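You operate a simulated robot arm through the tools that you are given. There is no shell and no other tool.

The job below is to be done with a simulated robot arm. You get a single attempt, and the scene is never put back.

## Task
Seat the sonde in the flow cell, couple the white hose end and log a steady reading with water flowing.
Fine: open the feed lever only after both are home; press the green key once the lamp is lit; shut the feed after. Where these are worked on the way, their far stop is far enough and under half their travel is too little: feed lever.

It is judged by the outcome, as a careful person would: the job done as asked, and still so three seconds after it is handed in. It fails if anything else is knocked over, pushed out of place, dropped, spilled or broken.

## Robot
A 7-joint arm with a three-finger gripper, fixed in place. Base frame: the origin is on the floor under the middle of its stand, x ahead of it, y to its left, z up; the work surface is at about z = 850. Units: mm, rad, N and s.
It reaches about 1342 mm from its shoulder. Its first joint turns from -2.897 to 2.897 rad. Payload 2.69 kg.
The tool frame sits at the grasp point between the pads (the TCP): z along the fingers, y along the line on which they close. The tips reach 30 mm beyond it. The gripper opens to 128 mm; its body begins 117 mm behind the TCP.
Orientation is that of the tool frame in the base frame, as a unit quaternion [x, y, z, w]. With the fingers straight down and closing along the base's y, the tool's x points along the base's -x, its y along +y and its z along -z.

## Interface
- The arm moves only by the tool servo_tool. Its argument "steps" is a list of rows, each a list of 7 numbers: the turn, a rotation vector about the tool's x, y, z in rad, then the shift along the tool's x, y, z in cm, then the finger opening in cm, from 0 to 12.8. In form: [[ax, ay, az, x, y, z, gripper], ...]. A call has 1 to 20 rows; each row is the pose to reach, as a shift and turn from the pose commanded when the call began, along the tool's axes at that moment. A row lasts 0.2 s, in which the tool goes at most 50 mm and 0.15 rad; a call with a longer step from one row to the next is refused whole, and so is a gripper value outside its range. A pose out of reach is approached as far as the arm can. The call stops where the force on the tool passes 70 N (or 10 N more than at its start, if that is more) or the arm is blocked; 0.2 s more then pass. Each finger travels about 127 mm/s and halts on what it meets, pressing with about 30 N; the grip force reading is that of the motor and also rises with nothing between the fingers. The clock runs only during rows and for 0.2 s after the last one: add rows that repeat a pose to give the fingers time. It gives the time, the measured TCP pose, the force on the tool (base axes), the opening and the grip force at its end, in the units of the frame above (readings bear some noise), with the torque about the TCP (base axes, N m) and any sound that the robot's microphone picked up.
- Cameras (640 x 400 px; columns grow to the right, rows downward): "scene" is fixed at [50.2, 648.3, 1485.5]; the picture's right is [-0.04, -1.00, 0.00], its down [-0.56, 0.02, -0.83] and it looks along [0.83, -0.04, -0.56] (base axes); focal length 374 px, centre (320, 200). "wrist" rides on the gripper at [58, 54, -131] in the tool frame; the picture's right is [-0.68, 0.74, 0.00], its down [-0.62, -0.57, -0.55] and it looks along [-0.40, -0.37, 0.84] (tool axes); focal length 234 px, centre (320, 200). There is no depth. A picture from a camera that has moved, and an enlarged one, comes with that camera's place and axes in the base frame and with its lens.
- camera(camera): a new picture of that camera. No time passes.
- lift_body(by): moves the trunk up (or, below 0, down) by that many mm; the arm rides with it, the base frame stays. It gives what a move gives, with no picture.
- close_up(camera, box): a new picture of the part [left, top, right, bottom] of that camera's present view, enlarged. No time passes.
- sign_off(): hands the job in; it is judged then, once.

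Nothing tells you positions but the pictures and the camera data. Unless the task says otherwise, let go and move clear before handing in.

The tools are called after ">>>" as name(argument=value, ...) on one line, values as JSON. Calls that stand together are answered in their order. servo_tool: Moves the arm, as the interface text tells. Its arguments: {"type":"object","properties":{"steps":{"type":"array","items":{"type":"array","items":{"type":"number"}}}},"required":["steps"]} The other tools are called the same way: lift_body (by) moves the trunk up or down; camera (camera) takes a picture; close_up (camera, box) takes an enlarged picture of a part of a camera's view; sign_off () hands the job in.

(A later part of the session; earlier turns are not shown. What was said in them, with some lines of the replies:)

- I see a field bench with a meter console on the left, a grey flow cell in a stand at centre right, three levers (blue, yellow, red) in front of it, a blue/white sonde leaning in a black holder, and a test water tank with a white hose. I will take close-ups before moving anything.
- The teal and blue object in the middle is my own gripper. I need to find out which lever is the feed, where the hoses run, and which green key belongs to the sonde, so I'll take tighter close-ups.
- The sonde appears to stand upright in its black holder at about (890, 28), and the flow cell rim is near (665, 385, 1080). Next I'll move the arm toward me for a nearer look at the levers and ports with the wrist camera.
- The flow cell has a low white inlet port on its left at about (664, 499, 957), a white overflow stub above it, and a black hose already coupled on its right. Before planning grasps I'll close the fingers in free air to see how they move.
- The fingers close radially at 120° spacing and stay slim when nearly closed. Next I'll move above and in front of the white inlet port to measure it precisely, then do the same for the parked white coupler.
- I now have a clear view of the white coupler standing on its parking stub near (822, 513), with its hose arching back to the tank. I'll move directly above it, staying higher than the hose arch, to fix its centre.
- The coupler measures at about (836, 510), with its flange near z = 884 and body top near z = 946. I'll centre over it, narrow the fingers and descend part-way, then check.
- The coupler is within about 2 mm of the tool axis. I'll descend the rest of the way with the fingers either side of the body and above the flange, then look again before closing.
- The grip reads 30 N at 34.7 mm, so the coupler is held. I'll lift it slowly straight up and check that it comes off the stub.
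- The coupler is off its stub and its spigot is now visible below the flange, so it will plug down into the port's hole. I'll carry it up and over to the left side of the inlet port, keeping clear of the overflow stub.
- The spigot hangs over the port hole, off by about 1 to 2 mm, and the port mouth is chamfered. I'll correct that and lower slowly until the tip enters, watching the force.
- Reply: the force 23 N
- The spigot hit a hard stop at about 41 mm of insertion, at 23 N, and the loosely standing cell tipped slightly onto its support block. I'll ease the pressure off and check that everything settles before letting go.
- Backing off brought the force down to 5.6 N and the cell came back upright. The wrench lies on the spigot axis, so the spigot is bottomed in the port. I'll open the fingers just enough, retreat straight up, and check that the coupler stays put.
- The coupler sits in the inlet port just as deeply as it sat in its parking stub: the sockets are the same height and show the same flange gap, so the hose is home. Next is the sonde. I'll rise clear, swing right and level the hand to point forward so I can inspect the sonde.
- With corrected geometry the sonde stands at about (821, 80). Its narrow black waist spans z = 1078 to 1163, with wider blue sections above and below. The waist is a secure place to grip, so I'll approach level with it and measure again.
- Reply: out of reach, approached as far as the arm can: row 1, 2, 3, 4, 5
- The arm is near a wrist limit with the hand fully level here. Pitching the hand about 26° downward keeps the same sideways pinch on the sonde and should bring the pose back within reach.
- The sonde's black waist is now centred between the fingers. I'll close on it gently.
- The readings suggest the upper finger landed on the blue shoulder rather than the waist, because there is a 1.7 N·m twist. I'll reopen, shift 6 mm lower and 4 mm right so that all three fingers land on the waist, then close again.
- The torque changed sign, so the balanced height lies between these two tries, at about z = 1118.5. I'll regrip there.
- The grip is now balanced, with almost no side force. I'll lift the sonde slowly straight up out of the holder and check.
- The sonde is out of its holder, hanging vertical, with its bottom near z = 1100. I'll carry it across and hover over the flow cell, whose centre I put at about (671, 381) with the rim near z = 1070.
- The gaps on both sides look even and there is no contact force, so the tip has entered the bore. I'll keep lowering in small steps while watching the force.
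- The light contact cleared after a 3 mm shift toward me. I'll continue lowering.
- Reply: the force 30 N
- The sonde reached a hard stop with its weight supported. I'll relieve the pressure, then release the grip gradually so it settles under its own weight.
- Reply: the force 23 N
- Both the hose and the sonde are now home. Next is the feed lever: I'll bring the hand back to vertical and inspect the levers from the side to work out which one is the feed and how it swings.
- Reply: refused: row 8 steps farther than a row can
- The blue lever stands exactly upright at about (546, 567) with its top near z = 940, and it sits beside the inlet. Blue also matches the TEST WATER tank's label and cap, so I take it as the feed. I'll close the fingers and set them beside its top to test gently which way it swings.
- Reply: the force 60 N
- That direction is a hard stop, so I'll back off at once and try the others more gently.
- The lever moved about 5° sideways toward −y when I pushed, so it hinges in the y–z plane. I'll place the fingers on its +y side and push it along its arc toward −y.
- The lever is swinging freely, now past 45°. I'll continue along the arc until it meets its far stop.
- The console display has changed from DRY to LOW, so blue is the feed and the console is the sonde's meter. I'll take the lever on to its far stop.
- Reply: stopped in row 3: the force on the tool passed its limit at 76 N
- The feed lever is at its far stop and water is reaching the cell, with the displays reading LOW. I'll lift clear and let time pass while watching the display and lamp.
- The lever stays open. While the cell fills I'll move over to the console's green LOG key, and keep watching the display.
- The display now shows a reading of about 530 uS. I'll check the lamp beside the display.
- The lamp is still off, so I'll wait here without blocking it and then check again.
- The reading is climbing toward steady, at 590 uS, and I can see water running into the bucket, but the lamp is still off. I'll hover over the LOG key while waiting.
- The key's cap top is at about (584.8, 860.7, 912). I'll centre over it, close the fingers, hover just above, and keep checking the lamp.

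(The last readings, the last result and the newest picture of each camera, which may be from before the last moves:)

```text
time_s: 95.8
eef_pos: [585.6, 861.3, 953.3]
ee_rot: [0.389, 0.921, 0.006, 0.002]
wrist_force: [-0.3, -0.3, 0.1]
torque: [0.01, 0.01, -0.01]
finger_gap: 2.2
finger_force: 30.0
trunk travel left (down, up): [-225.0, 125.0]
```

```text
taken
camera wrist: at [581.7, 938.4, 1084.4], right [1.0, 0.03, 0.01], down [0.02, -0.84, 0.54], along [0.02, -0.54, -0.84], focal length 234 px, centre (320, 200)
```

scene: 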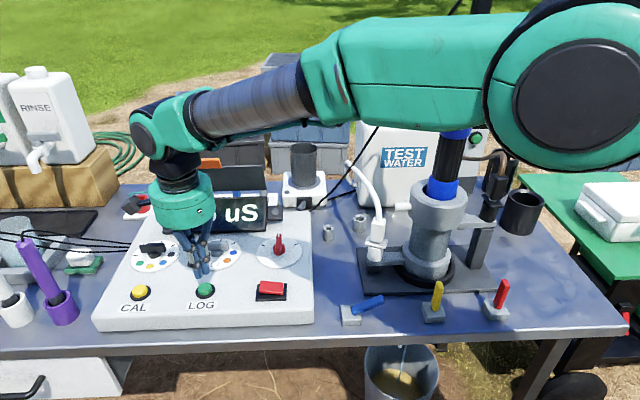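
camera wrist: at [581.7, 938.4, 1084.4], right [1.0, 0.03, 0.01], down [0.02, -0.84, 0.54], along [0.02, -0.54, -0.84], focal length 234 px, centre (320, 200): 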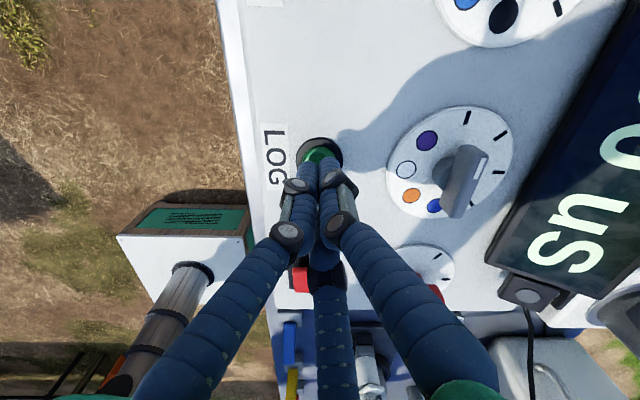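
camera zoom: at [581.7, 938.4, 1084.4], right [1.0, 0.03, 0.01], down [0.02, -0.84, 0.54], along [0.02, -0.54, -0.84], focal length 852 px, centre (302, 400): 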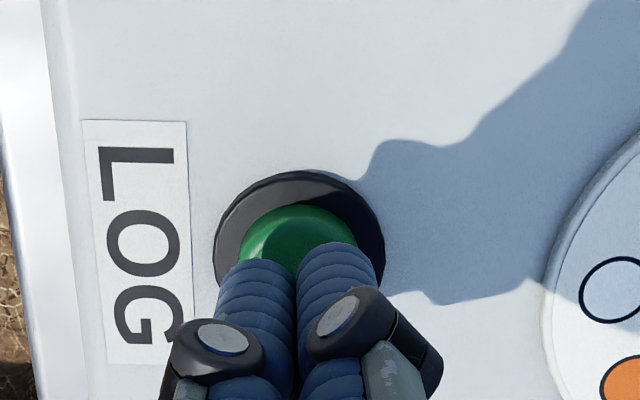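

>>> servo_tool(steps=[[0, 0, 0, 0, 0, 0, 0], [0, 0, 0, 0, 0, 0, 0], [0, 0, 0, 0, 0, 0, 0], [0, 0, 0, 0, 0, 0, 0], [0, 0, 0, 0, 0, 0, 0], [0, 0, 0, 0, 0, 0, 0], [0, 0, 0, 0, 0, 0, 0], [0, 0, 0, 0, 0, 0, 0], [0, 0, 0, 0, 0, 0, 0], [0, 0, 0, 0, 0, 0, 0]])

>>> close_up(camera="scene", box=[200, 180, 300, 250])

>>> close_up(camera="wrist", box=[470, 50, 640, 320])

>>> camera(camera="scene")

```text
time_s: 98.0
eef_pos: [585.4, 860.6, 953.7]
ee_rot: [0.39, 0.921, 0.006, 0.002]
wrist_force: [0.2, 0.5, 0.2]
torque: [0.04, 0.01, -0.02]
finger_gap: 2.0
finger_force: 29.8
trunk travel left (down, up): [-225.0, 125.0]
```

```text
5.71 times, centred on (250, 215) of scene
camera zoom: at [50.2, 648.3, 1485.5], right [-0.04, -1.0, 0.0], down [-0.56, 0.02, -0.83], along [0.83, -0.04, -0.56], focal length 2137 px, centre (720, 114)
```

zoom: 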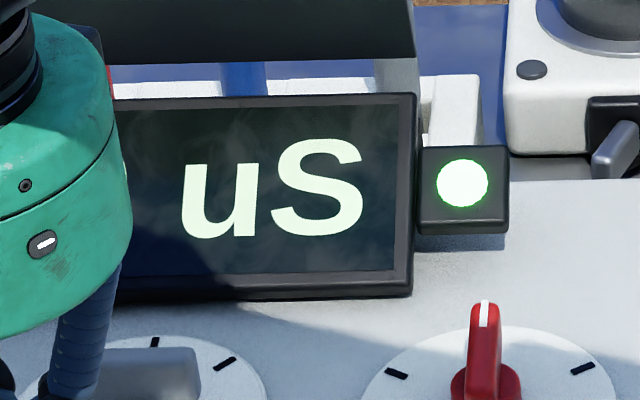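

```text
1.48 times, centred on (555, 185) of wrist
camera zoom: at [581.7, 938.3, 1084.6], right [1.0, 0.03, 0.01], down [0.02, -0.84, 0.54], along [0.02, -0.54, -0.84], focal length 347 px, centre (-28, 222)
```

zoom: 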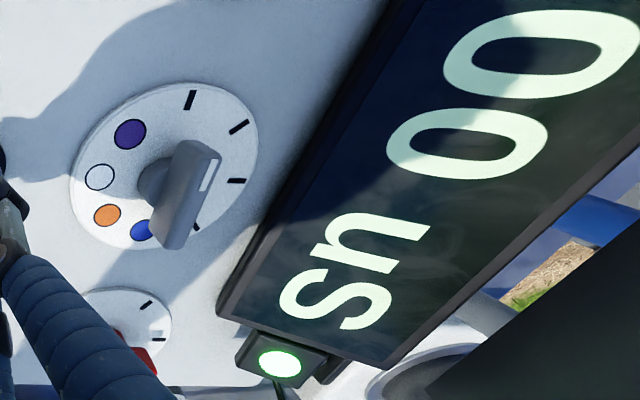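

```text
taken
```

scene: 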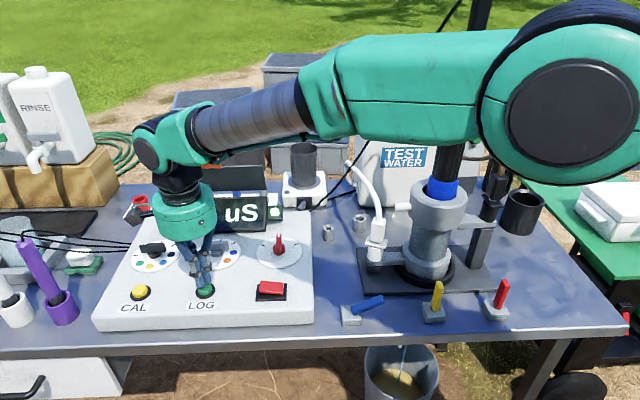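

The lamp is lit, so I'll press the green LOG key now, slowly.

>>> servo_tool(steps=[[0, 0, 0, 0, 0, 0.8, 0], [0, 0, 0, 0, 0, 1.1, 0], [0, 0, 0, 0, 0, 1.3, 0], [0, 0, 0, 0, 0, 1.5, 0], [0, 0, 0, 0, 0, 1.5, 0]])

>>> close_up(camera="scene", box=[130, 180, 300, 320])

>>> camera(camera="wrist")

```text
time_s: 99.2
eef_pos: [585.1, 861.0, 937.9]
ee_rot: [0.389, 0.921, 0.006, 0.002]
wrist_force: [-0.5, 0.1, 3.4]
torque: [0.0, 0.06, 0.01]
finger_gap: 1.9
finger_force: 30.3
trunk travel left (down, up): [-225.0, 125.0]
```

```text
2.86 times, centred on (215, 250) of scene
camera zoom: at [50.2, 648.3, 1485.5], right [-0.04, -1.0, 0.0], down [-0.56, 0.02, -0.83], along [0.83, -0.04, -0.56], focal length 1069 px, centre (620, 57)
```

zoom: 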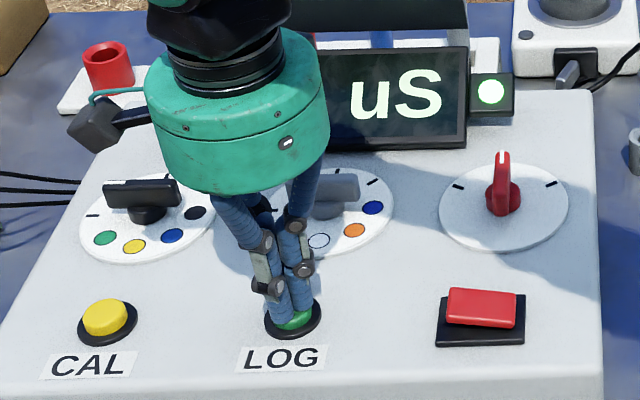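

```text
taken
camera wrist: at [581.5, 938.2, 1069.3], right [1.0, 0.03, 0.01], down [0.02, -0.84, 0.54], along [0.02, -0.54, -0.84], focal length 234 px, centre (320, 200)
```

wrist: 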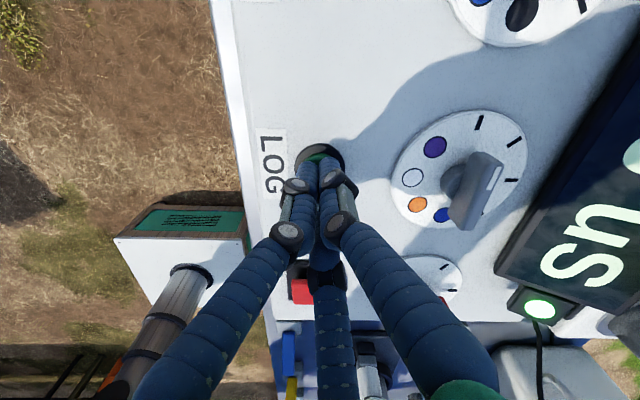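

>>> servo_tool(steps=[[0, 0, 0, 0, 0, 0.15, 0], [0, 0, 0, 0, 0, 0.3, 0], [0, 0, 0, 0, 0, 0.4, 0], [0, 0, 0, 0, 0, 0.4, 0]])

>>> close_up(camera="scene", box=[130, 180, 300, 320])

```text
time_s: 100.2
eef_pos: [586.0, 860.3, 934.4]
ee_rot: [0.389, 0.921, 0.007, 0.001]
wrist_force: [-0.2, -3.0, 8.5]
torque: [-0.1, 0.0, 0.02]
finger_gap: 6.2
finger_force: 31.6
trunk travel left (down, up): [-225.0, 125.0]
heard: click
```

```text
2.86 times, centred on (215, 250) of scene
camera zoom: at [50.2, 648.3, 1485.5], right [-0.04, -1.0, 0.0], down [-0.56, 0.02, -0.83], along [0.83, -0.04, -0.56], focal length 1069 px, centre (620, 57)
```

zoom: 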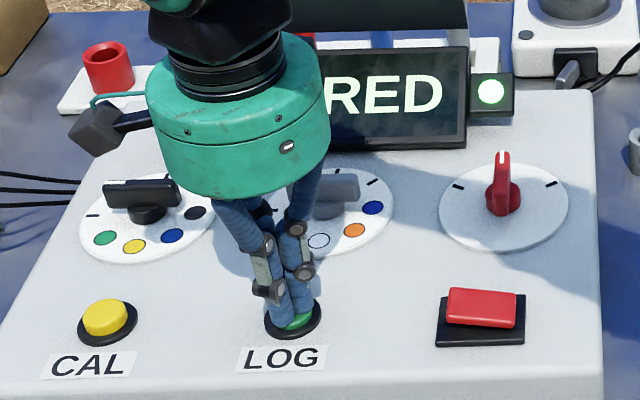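

I heard a click and the display ends in "…RED" (STORED), so the reading is logged. I'll lift off the key and go shut the feed, tilting the hand 45° so the fingertips can get under the lever from its −y end and raise it.

>>> servo_tool(steps=[[0, 0, 0, 0, 0, -3.0, 0], [0, 0, 0, 0, 0, -7.0, 0], [0, 0, 0, 0, 0, -11.0, 0], [0, 0, 0, -1.5, -2.0, -14.6, 0], [-0.1, 0, 0, -4.5, -5.9, -14.6, 0], [-0.2, 0, 0, -7.5, -9.8, -14.6, 0], [-0.3, 0, 0, -10.5, -13.7, -14.6, 0], [-0.4, 0, 0, -13.4, -17.5, -14.6, 0], [-0.5, 0, 0, -16.3, -21.3, -14.6, 0], [-0.6, 0, 0, -19.2, -25.1, -14.6, 0], [-0.7, 0, 0, -22.0, -28.8, -14.6, 0], [-0.785, 0, 0, -24.2, -31.6, -14.6, 0], [-0.785, 0, 0, -25.2, -32.9, -14.6, 0], [-0.785, 0, 0, -25.2, -32.9, -14.6, 0]])

>>> camera(camera="scene")

>>> camera(camera="wrist")

```text
time_s: 103.2
eef_pos: [523.1, 449.6, 1078.9]
ee_rot: [0.359, 0.848, 0.359, 0.151]
wrist_force: [0.3, -0.7, 0.4]
torque: [0.02, -0.02, 0.0]
finger_gap: 2.1
finger_force: 31.4
trunk travel left (down, up): [-225.0, 125.0]
```

```text
taken
```

scene: 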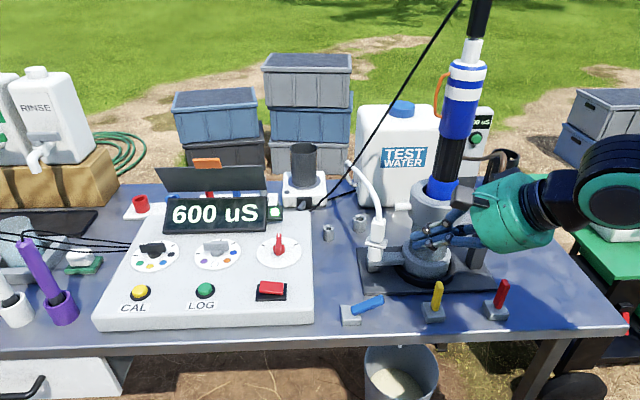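

```text
taken
camera wrist: at [441.5, 451.1, 1207.4], right [0.84, -0.13, 0.53], down [-0.13, -0.99, -0.02], along [0.53, -0.05, -0.85], focal length 234 px, centre (320, 200)
```

wrist: 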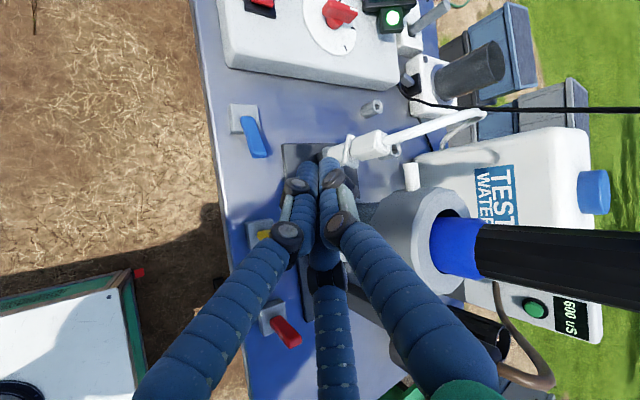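

>>> servo_tool(steps=[[0, 0, 0, 0, -2.6, 2.6, 0], [0, 0, 0, 0, -5.2, 5.25, 0], [0, 0, 0, 0.05, -7.8, 7.85, 0], [0, 0, 0, 0.05, -10.4, 10.5, 0], [0, 0, 0, 0.09, -12.95, 13.08, 0], [0, 0, 0, 0.09, -12.95, 13.08, 0]])

>>> camera(camera="wrist")

>>> close_up(camera="scene", box=[320, 220, 480, 340])

```text
time_s: 104.6
eef_pos: [527.2, 453.0, 892.7]
ee_rot: [0.359, 0.849, 0.357, 0.15]
wrist_force: [0.7, 0.8, 0.3]
torque: [0.0, -0.01, -0.01]
finger_gap: 2.1
finger_force: 31.3
trunk travel left (down, up): [-225.0, 125.0]
```

```text
taken
camera wrist: at [445.5, 455.3, 1021.1], right [0.84, -0.13, 0.53], down [-0.13, -0.99, -0.02], along [0.52, -0.05, -0.85], focal length 234 px, centre (320, 200)
```

wrist: 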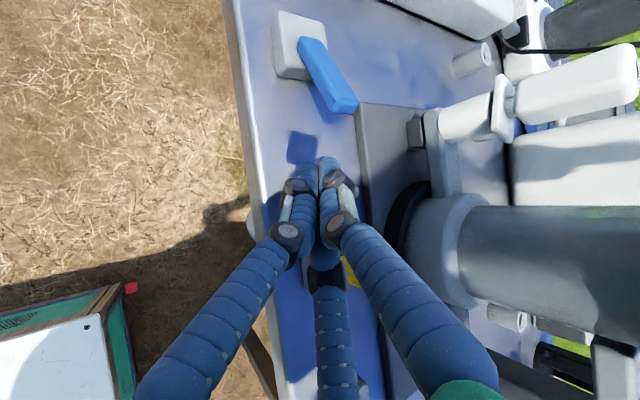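

```text
3.33 times, centred on (400, 280) of scene
camera zoom: at [50.2, 648.3, 1485.5], right [-0.04, -1.0, 0.0], down [-0.56, 0.02, -0.83], along [0.83, -0.04, -0.56], focal length 1247 px, centre (53, -67)
```

zoom: 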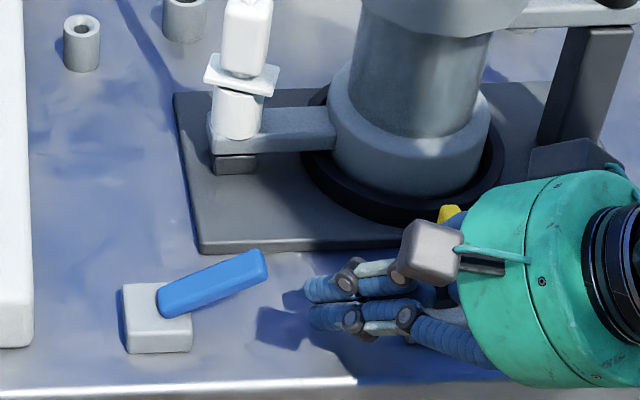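

>>> servo_tool(steps=[[0, 0, 0, 0.72, 0.58, 0.6, 0], [0, 0, 0, 1.44, 1.16, 1.2, 0], [0, 0, 0, 2.16, 1.79, 1.56, 0], [0, 0, 0, 2.87, 2.85, 1.51, 0], [0, 0, 0, 3.59, 4.12, 1.24, 0], [0, 0, 0, 3.59, 4.12, 1.24, 0]])

>>> close_up(camera="scene", box=[320, 220, 480, 340])

>>> camera(camera="wrist")

```text
time_s: 106.0
eef_pos: [526.6, 504.3, 912.4]
ee_rot: [0.359, 0.849, 0.357, 0.15]
wrist_force: [-0.6, -0.5, -0.3]
torque: [-0.02, -0.02, -0.02]
finger_gap: 2.1
finger_force: 30.8
trunk travel left (down, up): [-225.0, 125.0]
```

```text
3.33 times, centred on (400, 280) of scene
camera zoom: at [50.2, 648.3, 1485.5], right [-0.04, -1.0, 0.0], down [-0.56, 0.02, -0.83], along [0.83, -0.04, -0.56], focal length 1247 px, centre (53, -67)
```

zoom: 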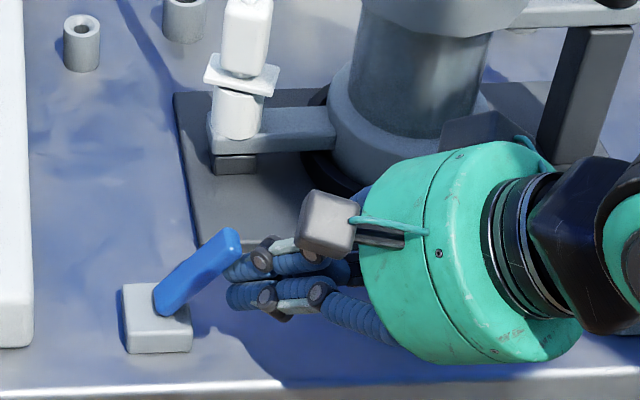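

```text
taken
camera wrist: at [445.9, 506.7, 1042.1], right [0.84, -0.13, 0.53], down [-0.13, -0.99, -0.02], along [0.52, -0.05, -0.85], focal length 234 px, centre (320, 200)
```

wrist: 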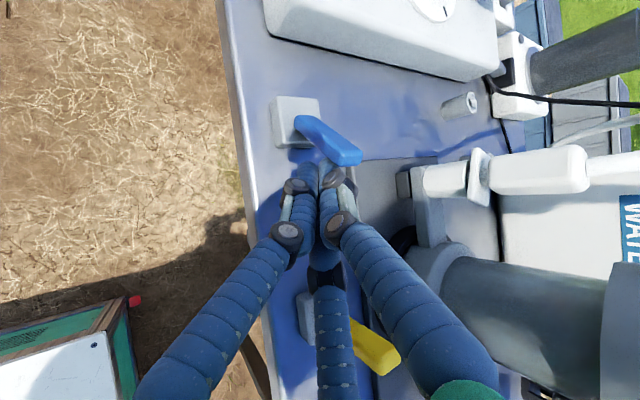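

>>> servo_tool(steps=[[0, 0, 0, 0.65, 1.18, -0.08, 0], [0, 0, 0, 1.15, 2.05, -0.04, 0], [0, 0, 0, 1.73, 2.65, 0.15, 0], [0, 0, 0, 1.73, 2.65, 0.15, 0]])

>>> close_up(camera="scene", box=[320, 220, 480, 340])

>>> camera(camera="scene")

```text
time_s: 107.0
eef_pos: [530.2, 531.0, 929.5]
ee_rot: [0.359, 0.849, 0.358, 0.15]
wrist_force: [0.4, 0.3, 0.5]
torque: [-0.01, -0.03, 0.02]
finger_gap: 2.4
finger_force: 31.4
trunk travel left (down, up): [-225.0, 125.0]
```

```text
3.33 times, centred on (400, 280) of scene
camera zoom: at [50.2, 648.3, 1485.5], right [-0.04, -1.0, 0.0], down [-0.56, 0.02, -0.83], along [0.83, -0.04, -0.56], focal length 1247 px, centre (53, -67)
```

zoom: 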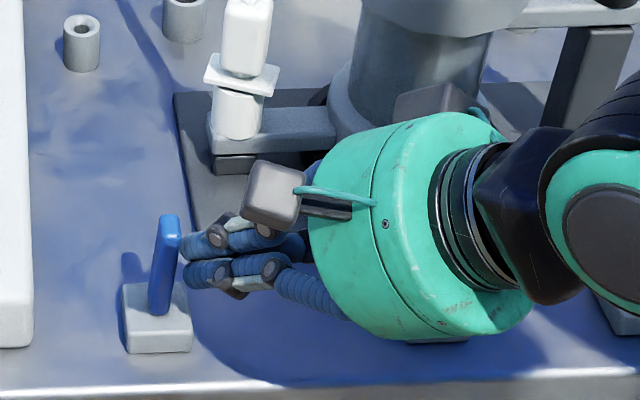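

```text
taken
```

scene: 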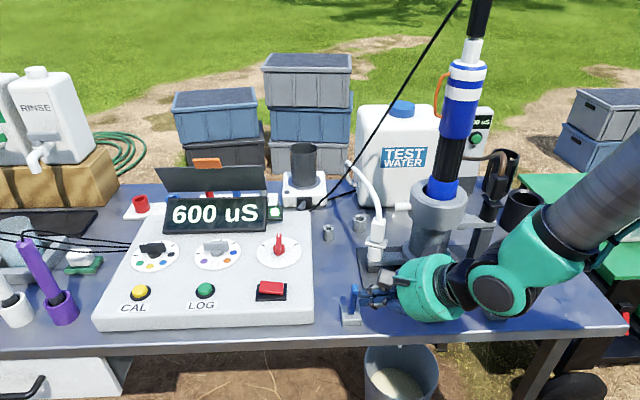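

>>> servo_tool(steps=[[0, 0, 0, 0.2, 0.13, 0.14, 0], [0, 0, 0, 0.36, 0.24, 0.25, 0], [0, 0, 0, 0.5, 0.34, 0.35, 0], [0, 0, 0, 0.5, 0.34, 0.35, 0]])

>>> close_up(camera="scene", box=[330, 270, 430, 335])

```text
time_s: 108.0
eef_pos: [529.5, 535.4, 931.5]
ee_rot: [0.36, 0.849, 0.357, 0.151]
wrist_force: [4.8, -21.8, 4.8]
torque: [-0.07, -0.13, -0.5]
finger_gap: 2.2
finger_force: 31.7
trunk travel left (down, up): [-225.0, 125.0]
```

```text
6.15 times, centred on (380, 302) of scene
camera zoom: at [50.2, 648.3, 1485.5], right [-0.04, -1.0, 0.0], down [-0.56, 0.02, -0.83], along [0.83, -0.04, -0.56], focal length 2302 px, centre (-49, -431)
```

zoom: 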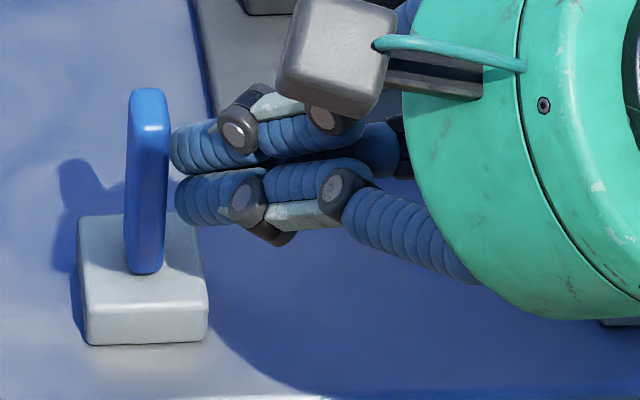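

The lever is back exactly at its original upright stop. I'll retreat back and up along the finger axis and check the whole scene.

>>> servo_tool(steps=[[0, 0, 0, -0.6, -0.4, -0.6, 0], [0, 0, 0, -0.9, -0.6, -3.0, 0], [0, 0, 0, -0.9, -0.6, -7.0, 0], [0, 0, 0, -0.9, -0.6, -11.0, 0], [0, 0, 0, -0.9, -0.6, -15.0, 0], [0, 0, 0, -0.9, -0.6, -19.0, 0], [0, 0, 0, -0.9, -0.6, -19.0, 0]])

>>> camera(camera="scene")

>>> close_up(camera="scene", box=[330, 200, 530, 340])

>>> close_up(camera="scene", box=[90, 140, 340, 340])

>>> camera(camera="wrist")

```text
time_s: 109.6
eef_pos: [436.3, 431.4, 1060.2]
ee_rot: [0.359, 0.849, 0.357, 0.15]
wrist_force: [-0.6, -0.1, 1.0]
torque: [0.03, -0.02, 0.03]
finger_gap: 1.8
finger_force: 31.3
trunk travel left (down, up): [-225.0, 125.0]
```

```text
taken
```

scene: 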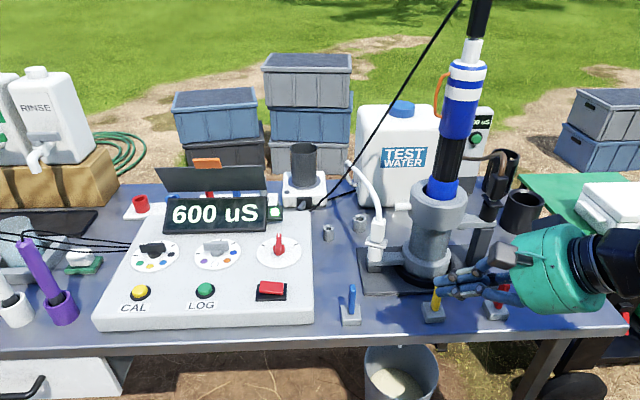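

```text
2.86 times, centred on (430, 270) of scene
camera zoom: at [50.2, 648.3, 1485.5], right [-0.04, -1.0, 0.0], down [-0.56, 0.02, -0.83], along [0.83, -0.04, -0.56], focal length 1069 px, centre (6, 0)
```

zoom: 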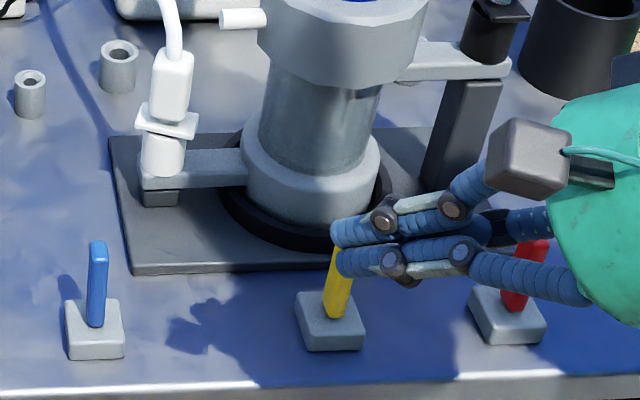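

```text
2.00 times, centred on (215, 240) of scene
camera zoom: at [50.2, 648.3, 1485.5], right [-0.04, -1.0, 0.0], down [-0.56, 0.02, -0.83], along [0.83, -0.04, -0.56], focal length 748 px, centre (530, 120)
```

zoom: 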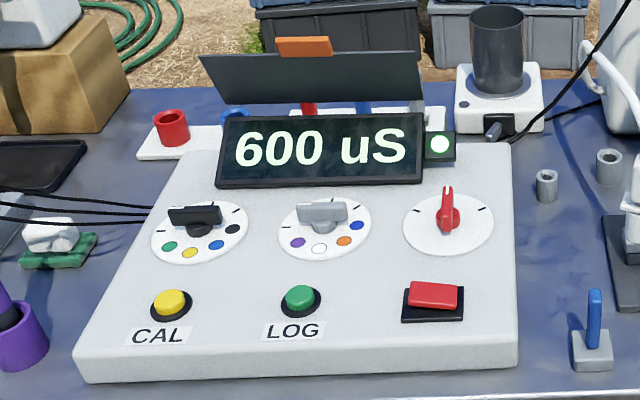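

```text
taken
camera wrist: at [354.1, 433.7, 1189.0], right [0.84, -0.13, 0.53], down [-0.13, -0.99, -0.02], along [0.52, -0.05, -0.85], focal length 234 px, centre (320, 200)
```

wrist: 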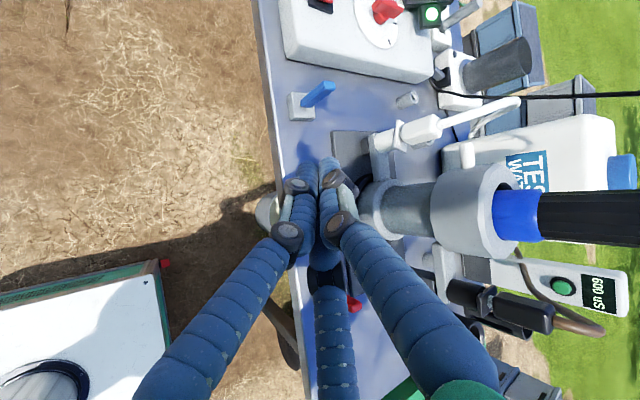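

>>> servo_tool(steps=[[0, 0, 0, 0.35, 2.4, -2.9, 0], [0, 0, 0, 0.7, 4.9, -5.7, 0], [0, 0, 0, 1.06, 7.3, -8.6, 0], [0, 0, 0, 1.42, 9.76, -11.5, 0], [0, 0, 0, 1.42, 9.76, -11.5, 0], [0, 0, 0, 1.42, 9.76, -11.5, 0], [0, 0, 0, 1.42, 9.76, -11.5, 0]])

>>> camera(camera="scene")

>>> close_up(camera="scene", box=[330, 180, 530, 340])

>>> close_up(camera="scene", box=[410, 265, 530, 335])

>>> close_up(camera="scene", box=[340, 320, 460, 400])

```text
time_s: 111.2
eef_pos: [415.4, 433.1, 1209.2]
ee_rot: [0.36, 0.849, 0.357, 0.149]
wrist_force: [0.4, 0.0, -0.1]
torque: [0.0, -0.04, -0.02]
finger_gap: 2.1
finger_force: 31.2
trunk travel left (down, up): [-225.0, 125.0]
```

```text
taken
```

scene: 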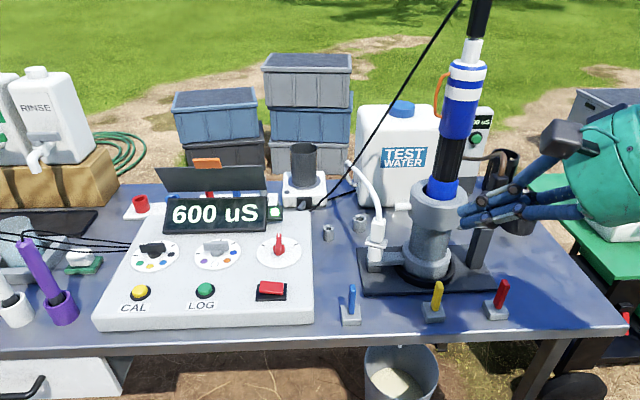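

```text
2.50 times, centred on (430, 260) of scene
camera zoom: at [50.2, 648.3, 1485.5], right [-0.04, -1.0, 0.0], down [-0.56, 0.02, -0.83], along [0.83, -0.04, -0.56], focal length 935 px, centre (45, 50)
```

zoom: 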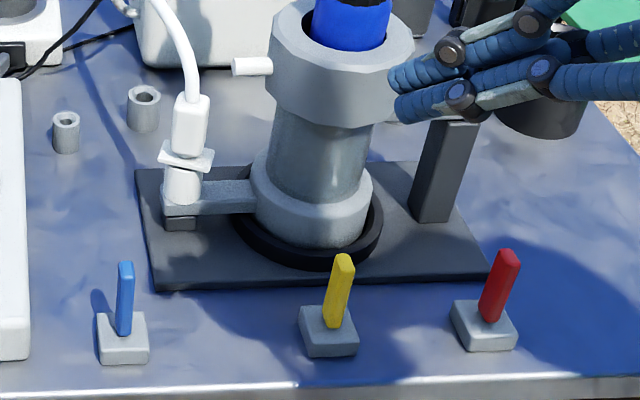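

```text
5.33 times, centred on (470, 300) of scene
camera zoom: at [50.2, 648.3, 1485.5], right [-0.04, -1.0, 0.0], down [-0.56, 0.02, -0.83], along [0.83, -0.04, -0.56], focal length 1995 px, centre (-480, -333)
```

zoom: 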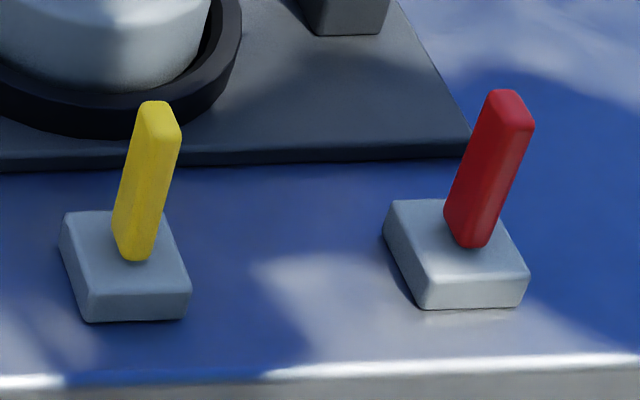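

```text
5.00 times, centred on (400, 360) of scene
camera zoom: at [50.2, 648.3, 1485.5], right [-0.04, -1.0, 0.0], down [-0.56, 0.02, -0.83], along [0.83, -0.04, -0.56], focal length 1870 px, centre (-80, -600)
```

zoom: 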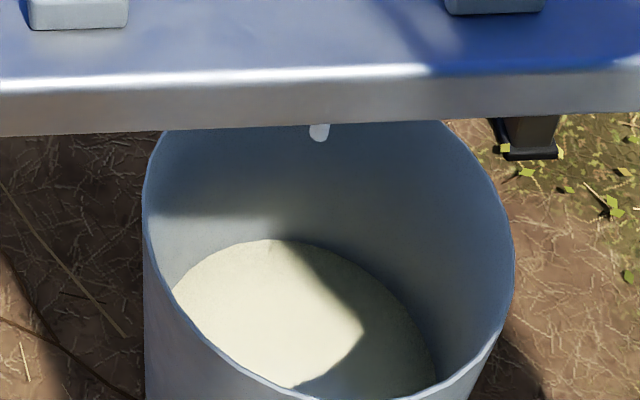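

Everything has settled:
- **Hose and sonde:** the white coupler is in the inlet port and the sonde is seated in the cell.
- **Reading:** 600 uS was logged on the green LOG key after the lamp lit, confirmed by a click and "…RED" (STORED) on the display.
- **Feed:** the blue lever is back at its closed stop and the stream into the bucket has stopped. The yellow and red levers are untouched.

The gripper is empty and clear of everything, so I'm handing in.

>>> sign_off()

```text
The job is handed in.
```

The job is done and handed in; the sign-off gave no verdict. A steady 600 uS reading was logged with water flowing, and the feed is shut again.

- **Hose:** the white hose end is plugged into the flow cell's white inlet port, bottomed out with the same small gap under its flange as on its parking stub.
- **Sonde:** it was lifted from its holder, lowered into the cell to a hard stop, and left standing upright.
- **Feed lever:** I took the blue lever as the feed. I pushed it to its far stop once both were home, and the displays went from DRY to LOW to a reading.
- **Logging:** once the lamp lit, I pressed the console's green LOG key. I heard a click and saw the end of "STORED" on the display, partly hidden by the arm.
- **Shutting off:** the blue lever is back at its original upright stop, and the stream into the bucket has stopped with no overflow.

- **Early lever movement:** while finding which way the blue lever swings, I pushed it the wrong way against a hard stop at about 59 N. That also nudged it roughly 5° open before the full opening, but only after hose and sonde were in place.
- **Second green key:** the small meter behind the cell showed the same reading and also has a green key. I left it alone because the LOG label and the lamp are on the console.

In the last pictures nothing else looks knocked over or moved, and the gripper is empty and clear of the bench.
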